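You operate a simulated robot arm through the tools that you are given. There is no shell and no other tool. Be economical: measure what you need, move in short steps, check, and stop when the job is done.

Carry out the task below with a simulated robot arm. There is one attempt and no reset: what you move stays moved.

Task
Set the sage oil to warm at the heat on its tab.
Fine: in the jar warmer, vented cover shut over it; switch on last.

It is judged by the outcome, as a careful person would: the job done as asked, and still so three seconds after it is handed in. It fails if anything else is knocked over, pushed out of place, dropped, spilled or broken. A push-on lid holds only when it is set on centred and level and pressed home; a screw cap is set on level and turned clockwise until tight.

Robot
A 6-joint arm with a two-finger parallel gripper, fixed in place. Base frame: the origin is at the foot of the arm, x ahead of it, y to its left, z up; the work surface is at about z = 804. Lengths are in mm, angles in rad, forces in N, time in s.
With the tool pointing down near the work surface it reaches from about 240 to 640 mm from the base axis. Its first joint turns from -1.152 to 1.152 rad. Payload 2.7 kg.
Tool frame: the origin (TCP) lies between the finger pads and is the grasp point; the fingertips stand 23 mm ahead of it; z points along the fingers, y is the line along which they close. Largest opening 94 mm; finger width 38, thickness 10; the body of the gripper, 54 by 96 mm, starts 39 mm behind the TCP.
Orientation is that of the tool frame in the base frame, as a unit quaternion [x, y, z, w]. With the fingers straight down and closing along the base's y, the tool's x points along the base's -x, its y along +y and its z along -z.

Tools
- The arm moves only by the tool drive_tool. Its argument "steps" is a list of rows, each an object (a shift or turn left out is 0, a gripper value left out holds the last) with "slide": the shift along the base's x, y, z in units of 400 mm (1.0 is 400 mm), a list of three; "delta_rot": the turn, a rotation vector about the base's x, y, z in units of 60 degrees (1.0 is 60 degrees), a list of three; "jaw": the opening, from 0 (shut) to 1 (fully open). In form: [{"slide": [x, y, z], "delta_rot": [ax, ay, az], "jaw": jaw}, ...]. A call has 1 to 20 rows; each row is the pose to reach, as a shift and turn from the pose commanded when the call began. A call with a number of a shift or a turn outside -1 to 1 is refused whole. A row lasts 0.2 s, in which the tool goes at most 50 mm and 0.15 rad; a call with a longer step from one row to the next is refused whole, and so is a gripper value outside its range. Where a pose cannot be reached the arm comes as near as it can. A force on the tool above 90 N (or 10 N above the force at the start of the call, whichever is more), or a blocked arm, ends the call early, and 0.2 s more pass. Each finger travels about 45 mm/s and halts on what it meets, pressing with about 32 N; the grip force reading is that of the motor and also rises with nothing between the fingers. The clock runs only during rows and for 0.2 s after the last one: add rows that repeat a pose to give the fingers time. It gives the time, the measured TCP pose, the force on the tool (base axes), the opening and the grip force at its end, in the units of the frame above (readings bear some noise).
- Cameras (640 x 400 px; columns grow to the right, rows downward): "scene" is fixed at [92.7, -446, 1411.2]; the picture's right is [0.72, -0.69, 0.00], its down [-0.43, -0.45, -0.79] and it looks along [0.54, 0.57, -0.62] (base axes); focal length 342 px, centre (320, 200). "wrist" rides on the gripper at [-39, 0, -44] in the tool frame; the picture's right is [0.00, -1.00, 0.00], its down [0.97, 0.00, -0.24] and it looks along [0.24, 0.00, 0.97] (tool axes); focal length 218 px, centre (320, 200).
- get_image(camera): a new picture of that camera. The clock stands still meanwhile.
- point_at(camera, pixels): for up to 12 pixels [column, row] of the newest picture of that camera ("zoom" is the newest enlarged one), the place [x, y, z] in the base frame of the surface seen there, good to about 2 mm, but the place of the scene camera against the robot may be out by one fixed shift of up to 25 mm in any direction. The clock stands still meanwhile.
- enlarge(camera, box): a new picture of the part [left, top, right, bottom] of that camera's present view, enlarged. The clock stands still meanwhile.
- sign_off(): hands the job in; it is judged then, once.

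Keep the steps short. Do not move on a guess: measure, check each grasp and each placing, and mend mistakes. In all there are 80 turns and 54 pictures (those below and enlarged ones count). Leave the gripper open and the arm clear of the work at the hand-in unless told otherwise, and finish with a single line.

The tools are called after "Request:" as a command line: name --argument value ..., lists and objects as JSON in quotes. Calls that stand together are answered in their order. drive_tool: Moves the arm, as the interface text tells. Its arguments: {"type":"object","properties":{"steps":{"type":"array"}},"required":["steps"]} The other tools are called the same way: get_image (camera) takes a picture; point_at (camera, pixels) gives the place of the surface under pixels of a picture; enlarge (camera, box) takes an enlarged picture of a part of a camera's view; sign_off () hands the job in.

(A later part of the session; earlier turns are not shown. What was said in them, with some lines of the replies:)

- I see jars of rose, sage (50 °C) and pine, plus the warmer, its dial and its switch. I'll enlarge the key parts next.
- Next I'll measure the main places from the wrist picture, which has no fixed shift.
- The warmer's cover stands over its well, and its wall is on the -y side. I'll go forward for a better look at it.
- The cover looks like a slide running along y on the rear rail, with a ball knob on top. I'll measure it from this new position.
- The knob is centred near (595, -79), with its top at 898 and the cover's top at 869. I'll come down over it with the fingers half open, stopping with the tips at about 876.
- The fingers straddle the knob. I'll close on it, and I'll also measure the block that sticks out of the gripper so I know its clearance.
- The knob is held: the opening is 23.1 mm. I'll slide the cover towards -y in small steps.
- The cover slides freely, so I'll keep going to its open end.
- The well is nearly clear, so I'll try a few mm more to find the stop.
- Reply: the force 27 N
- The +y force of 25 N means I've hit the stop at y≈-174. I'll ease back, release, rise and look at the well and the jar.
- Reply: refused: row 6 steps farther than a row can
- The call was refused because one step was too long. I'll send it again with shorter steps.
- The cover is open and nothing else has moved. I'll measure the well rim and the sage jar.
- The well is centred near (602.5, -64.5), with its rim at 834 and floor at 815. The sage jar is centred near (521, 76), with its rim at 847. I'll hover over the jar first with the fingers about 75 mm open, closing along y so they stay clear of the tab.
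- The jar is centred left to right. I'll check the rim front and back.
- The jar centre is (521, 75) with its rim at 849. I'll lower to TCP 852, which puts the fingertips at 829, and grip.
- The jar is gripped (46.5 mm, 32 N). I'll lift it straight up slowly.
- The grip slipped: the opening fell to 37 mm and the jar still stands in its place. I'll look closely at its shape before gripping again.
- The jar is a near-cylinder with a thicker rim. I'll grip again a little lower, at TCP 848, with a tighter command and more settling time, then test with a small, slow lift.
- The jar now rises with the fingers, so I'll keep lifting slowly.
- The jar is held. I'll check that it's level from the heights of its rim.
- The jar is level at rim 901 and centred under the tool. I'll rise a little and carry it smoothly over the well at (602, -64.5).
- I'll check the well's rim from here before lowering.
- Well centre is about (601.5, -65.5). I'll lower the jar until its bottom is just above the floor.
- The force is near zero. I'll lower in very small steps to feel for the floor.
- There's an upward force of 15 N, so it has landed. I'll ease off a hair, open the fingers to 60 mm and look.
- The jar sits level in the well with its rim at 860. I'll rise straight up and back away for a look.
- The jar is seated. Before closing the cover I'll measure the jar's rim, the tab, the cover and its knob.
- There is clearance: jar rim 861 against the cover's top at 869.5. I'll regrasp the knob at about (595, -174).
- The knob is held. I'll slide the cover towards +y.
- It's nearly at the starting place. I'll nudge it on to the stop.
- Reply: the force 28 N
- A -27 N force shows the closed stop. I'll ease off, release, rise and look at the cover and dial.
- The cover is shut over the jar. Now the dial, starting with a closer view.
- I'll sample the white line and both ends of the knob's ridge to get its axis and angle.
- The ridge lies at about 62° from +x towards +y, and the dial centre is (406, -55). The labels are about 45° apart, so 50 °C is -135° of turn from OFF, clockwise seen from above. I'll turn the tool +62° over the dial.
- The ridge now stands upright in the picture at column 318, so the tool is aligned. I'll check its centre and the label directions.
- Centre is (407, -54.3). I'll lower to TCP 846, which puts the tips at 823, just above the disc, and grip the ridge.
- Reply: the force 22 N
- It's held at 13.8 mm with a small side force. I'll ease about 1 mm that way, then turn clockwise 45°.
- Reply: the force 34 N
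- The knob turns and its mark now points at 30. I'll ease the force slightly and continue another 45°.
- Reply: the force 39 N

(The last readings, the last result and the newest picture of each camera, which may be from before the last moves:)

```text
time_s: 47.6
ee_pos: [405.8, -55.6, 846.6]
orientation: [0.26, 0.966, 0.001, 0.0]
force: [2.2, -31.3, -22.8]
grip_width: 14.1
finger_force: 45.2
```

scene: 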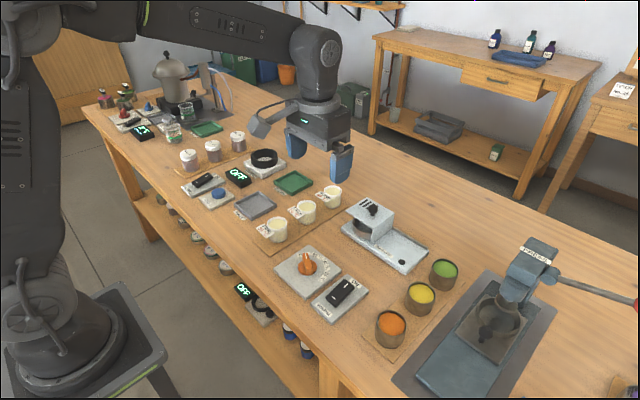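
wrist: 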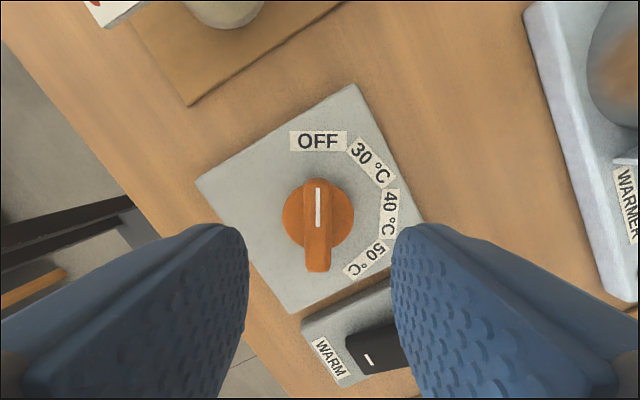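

The knob should be near 40. I'll ease slightly again and turn the last 45°.

Request:
drive_tool --steps '[{"slide": [0, -0.003, -0.001]}, {"slide": [0, -0.003, -0.001], "delta_rot": [0, 0, -0.1]}, {"slide": [0, -0.003, -0.001], "delta_rot": [0, 0, -0.2]}, {"slide": [0, -0.003, -0.001], "delta_rot": [0, 0, -0.3]}, {"slide": [0, -0.003, -0.001], "delta_rot": [0, 0, -0.4]}, {"slide": [0, -0.003, -0.001], "delta_rot": [0, 0, -0.5]}, {"slide": [0, -0.003, -0.001], "delta_rot": [0, 0, -0.6]}, {"slide": [0, -0.003, -0.001], "delta_rot": [0, 0, -0.7]}, {"slide": [0, -0.003, -0.001], "delta_rot": [0, 0, -0.75]}, {"slide": [0, -0.003, -0.001], "delta_rot": [0, 0, -0.75]}]'

Request:
enlarge --camera "wrist" --box '[160, 100, 480, 300]'

```text
time_s: 49.8
ee_pos: [406.2, -56.7, 846.2]
orientation: [0.609, 0.793, -0.001, 0.0]
force: [-14.9, -28.2, 5.6]
grip_width: 13.7
finger_force: 45.1
```

```text
2.00 times, centred on (320, 200) of wrist
```

zoom: 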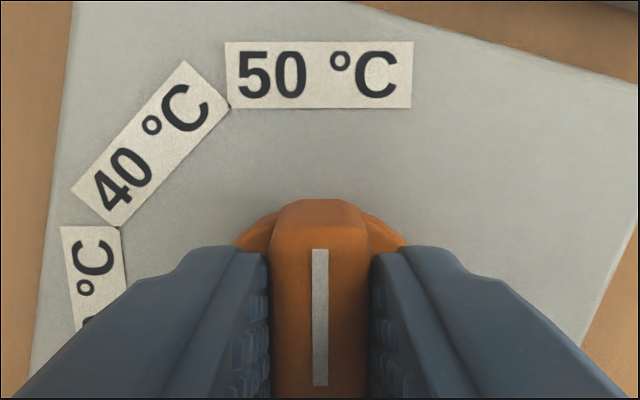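

The mark is dead on 50 °C. I'll release, rise, and turn the tool back towards its normal heading.

Request:
drive_tool --steps '[{"jaw": 0.3}, {"jaw": 0.5}, {"jaw": 0.5}, {"slide": [0, 0, 0.05]}, {"slide": [0, 0, 0.12]}, {"slide": [0, 0, 0.18], "delta_rot": [0, 0, 0.12]}, {"slide": [0, 0, 0.24], "delta_rot": [0, 0, 0.25]}, {"slide": [0, -0.03, 0.28], "delta_rot": [0, 0, 0.38]}, {"slide": [0, -0.08, 0.28], "delta_rot": [0, 0, 0.51]}, {"slide": [0, -0.13, 0.28], "delta_rot": [0, 0, 0.64]}, {"slide": [0, -0.18, 0.28], "delta_rot": [0, 0, 0.77]}, {"slide": [0, -0.2, 0.28], "delta_rot": [0, 0, 0.9]}, {"slide": [0, -0.2, 0.28], "delta_rot": [0, 0, 1.0]}, {"slide": [0, -0.2, 0.28], "delta_rot": [0, 0, 1.0]}]'

Request:
drive_tool --steps '[{"delta_rot": [0, 0, 0.12], "jaw": 0}, {"delta_rot": [0, 0, 0.25]}, {"delta_rot": [0, 0, 0.25]}, {"delta_rot": [0, 0, 0.25]}, {"delta_rot": [0, 0, 0.25]}, {"delta_rot": [0, 0, 0.25]}]'

Request:
get_image --camera "wrist"

Request:
enlarge --camera "scene" --box '[260, 185, 420, 330]'

```text
time_s: 52.8
ee_pos: [406.4, -136.3, 957.6]
orientation: [0.13, 0.992, 0.0, 0.0]
force: [0.4, 0.1, 0.2]
grip_width: 46.8
finger_force: 0.1
```

```text
time_s: 54.2
ee_pos: [405.9, -134.8, 958.5]
orientation: [0.001, 1.0, 0.0, 0.0]
force: [0.4, -0.4, -0.5]
grip_width: 0.0
finger_force: 31.8
```

```text
20 pictures are left
```

wrist: 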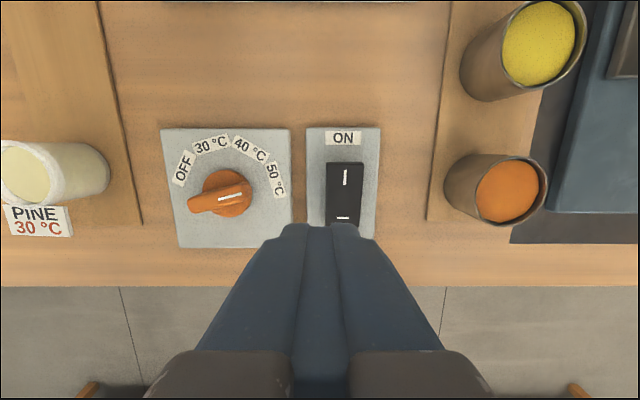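

```text
2.76 times, centred on (340, 258) of scene
```

zoom: 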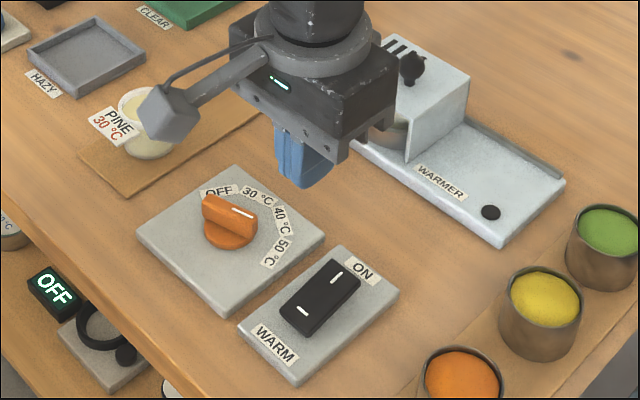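

The mark appears to point at 50. I'll verify its angle, and measure the rocker.

Request:
enlarge --camera "wrist" --box '[150, 115, 400, 265]'

Request:
point_at --camera "wrist" --pixels '[[220, 198], [230, 196], [241, 194], [277, 180], [200, 203], [345, 178], [345, 168], [330, 180], [360, 180], [345, 200], [343, 216], [343, 138]]'

```text
2.56 times, centred on (275, 190) of wrist
```

zoom: 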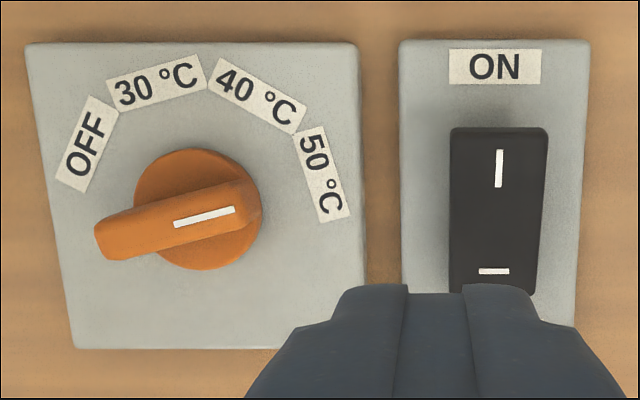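

```text
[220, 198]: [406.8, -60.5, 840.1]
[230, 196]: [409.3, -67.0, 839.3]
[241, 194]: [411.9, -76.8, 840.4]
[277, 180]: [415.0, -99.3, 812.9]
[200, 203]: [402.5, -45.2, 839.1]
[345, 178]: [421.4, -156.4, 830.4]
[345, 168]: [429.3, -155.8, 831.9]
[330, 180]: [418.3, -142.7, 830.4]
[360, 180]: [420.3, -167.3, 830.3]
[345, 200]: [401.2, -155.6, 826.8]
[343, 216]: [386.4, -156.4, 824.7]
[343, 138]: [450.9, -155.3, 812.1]
```

The mark lies at -73°, which is on 50 °C (about -75°). The rocker's ON end is up: z 832 at x 429, y -155.5. I'll hover with closed fingers just above that end.

Request:
drive_tool --steps '[{"slide": [0.04, -0.03, -0.05]}, {"slide": [0.0725, -0.05, -0.12]}, {"slide": [0.0725, -0.05, -0.19]}, {"slide": [0.0725, -0.05, -0.235]}, {"slide": [0.0725, -0.05, -0.235]}]'

Request:
enlarge --camera "scene" --box '[260, 185, 420, 330]'

```text
time_s: 55.4
ee_pos: [433.6, -156.3, 863.8]
orientation: [0.001, 1.0, 0.0, 0.0]
force: [0.9, 0.7, -0.6]
grip_width: 0.1
finger_force: 32.0
```

```text
2.76 times, centred on (340, 258) of scene
```

zoom: 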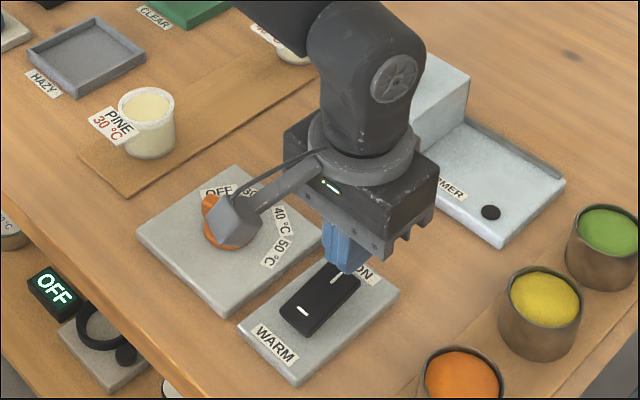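

The fingers are above the ON end. I'll press down gently in small steps.

Request:
drive_tool --steps '[{"slide": [0, 0, -0.01]}, {"slide": [0, 0, -0.018]}, {"slide": [0, 0, -0.024]}, {"slide": [0, 0, -0.03]}, {"slide": [0, 0, -0.036]}, {"slide": [0, 0, -0.042]}, {"slide": [0, 0, -0.046]}]'

```text
time_s: 57.0
ee_pos: [436.3, -156.1, 848.8]
orientation: [-0.001, 1.0, -0.001, 0.002]
force: [-4.6, 2.2, 34.5]
grip_width: 0.0
finger_force: 32.1
```

The force is 34 N with the tips at about 826. I'll lift and see whether the rocker flipped.

Request:
drive_tool --steps '[{"slide": [0, 0, 0.05]}, {"slide": [0, 0, 0.15]}, {"slide": [0, 0, 0.25]}, {"slide": [-0.05, 0, 0.33]}, {"slide": [-0.1, 0.05, 0.35], "jaw": 0.5}, {"slide": [-0.1, 0.05, 0.35], "jaw": 0.9}, {"slide": [-0.1, 0.05, 0.35], "jaw": 0.9}, {"slide": [-0.1, 0.05, 0.35], "jaw": 0.9}]'

Request:
get_image --camera "wrist"

Request:
enlarge --camera "scene" --box '[260, 185, 420, 330]'

```text
time_s: 58.8
ee_pos: [396.9, -136.4, 985.6]
orientation: [0.0, 1.0, 0.0, 0.001]
force: [-0.4, -0.3, -0.1]
grip_width: 85.0
finger_force: 0.8
```

```text
16 pictures are left
```

wrist: 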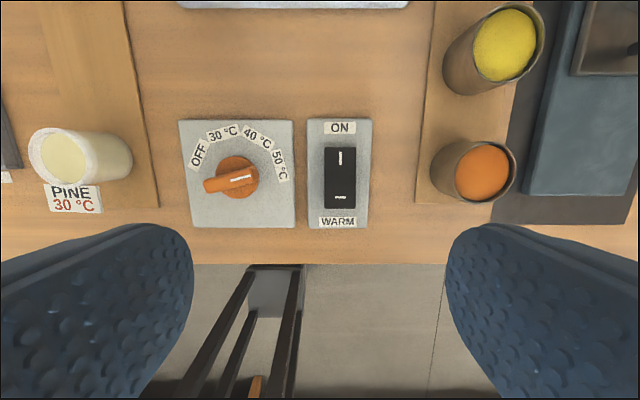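

```text
2.76 times, centred on (340, 258) of scene
```

zoom: 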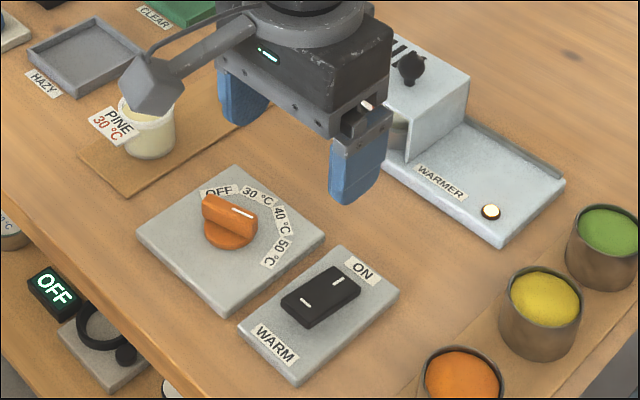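

The rocker flipped and the warmer's lamp is lit. I'll move the arm clear and take a last look over everything.

Request:
drive_tool --steps '[{"slide": [0, 0.03, 0.1], "jaw": 1}, {"slide": [0, 0.06, 0.2]}, {"slide": [0.03, 0.1, 0.28]}, {"slide": [0.05, 0.15, 0.3]}, {"slide": [0.05, 0.15, 0.3]}]'

Request:
get_image --camera "scene"

Request:
enlarge --camera "scene" --box '[310, 175, 440, 280]'

Request:
get_image --camera "wrist"

```text
time_s: 60.0
ee_pos: [415.4, -75.4, 1105.5]
orientation: [0.0, 1.0, 0.0, 0.0]
force: [-0.4, -0.2, 0.2]
grip_width: 93.9
finger_force: 0.0
```

```text
14 pictures are left
```

scene: 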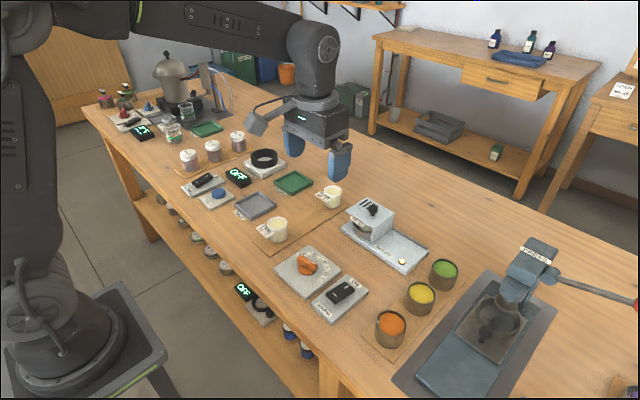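

```text
3.81 times, centred on (375, 228) of scene
```

zoom: 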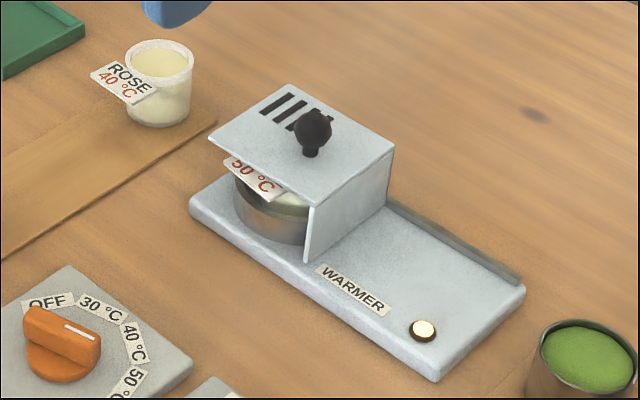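

```text
12 pictures are left
```

wrist: 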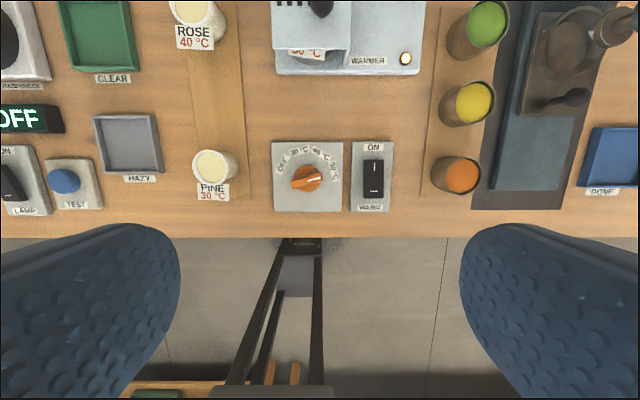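

The jar is in the well under the shut cover, the dial is at 50 °C, the lamp is lit, and nothing else has moved. I'm handing it in.

Request:
sign_off

```text
The job is handed in.
```

The sage oil is in the jar warmer with the vented cover shut over it, the dial is at 50 °C as its tab says, and the switch was turned on last (lamp lit).
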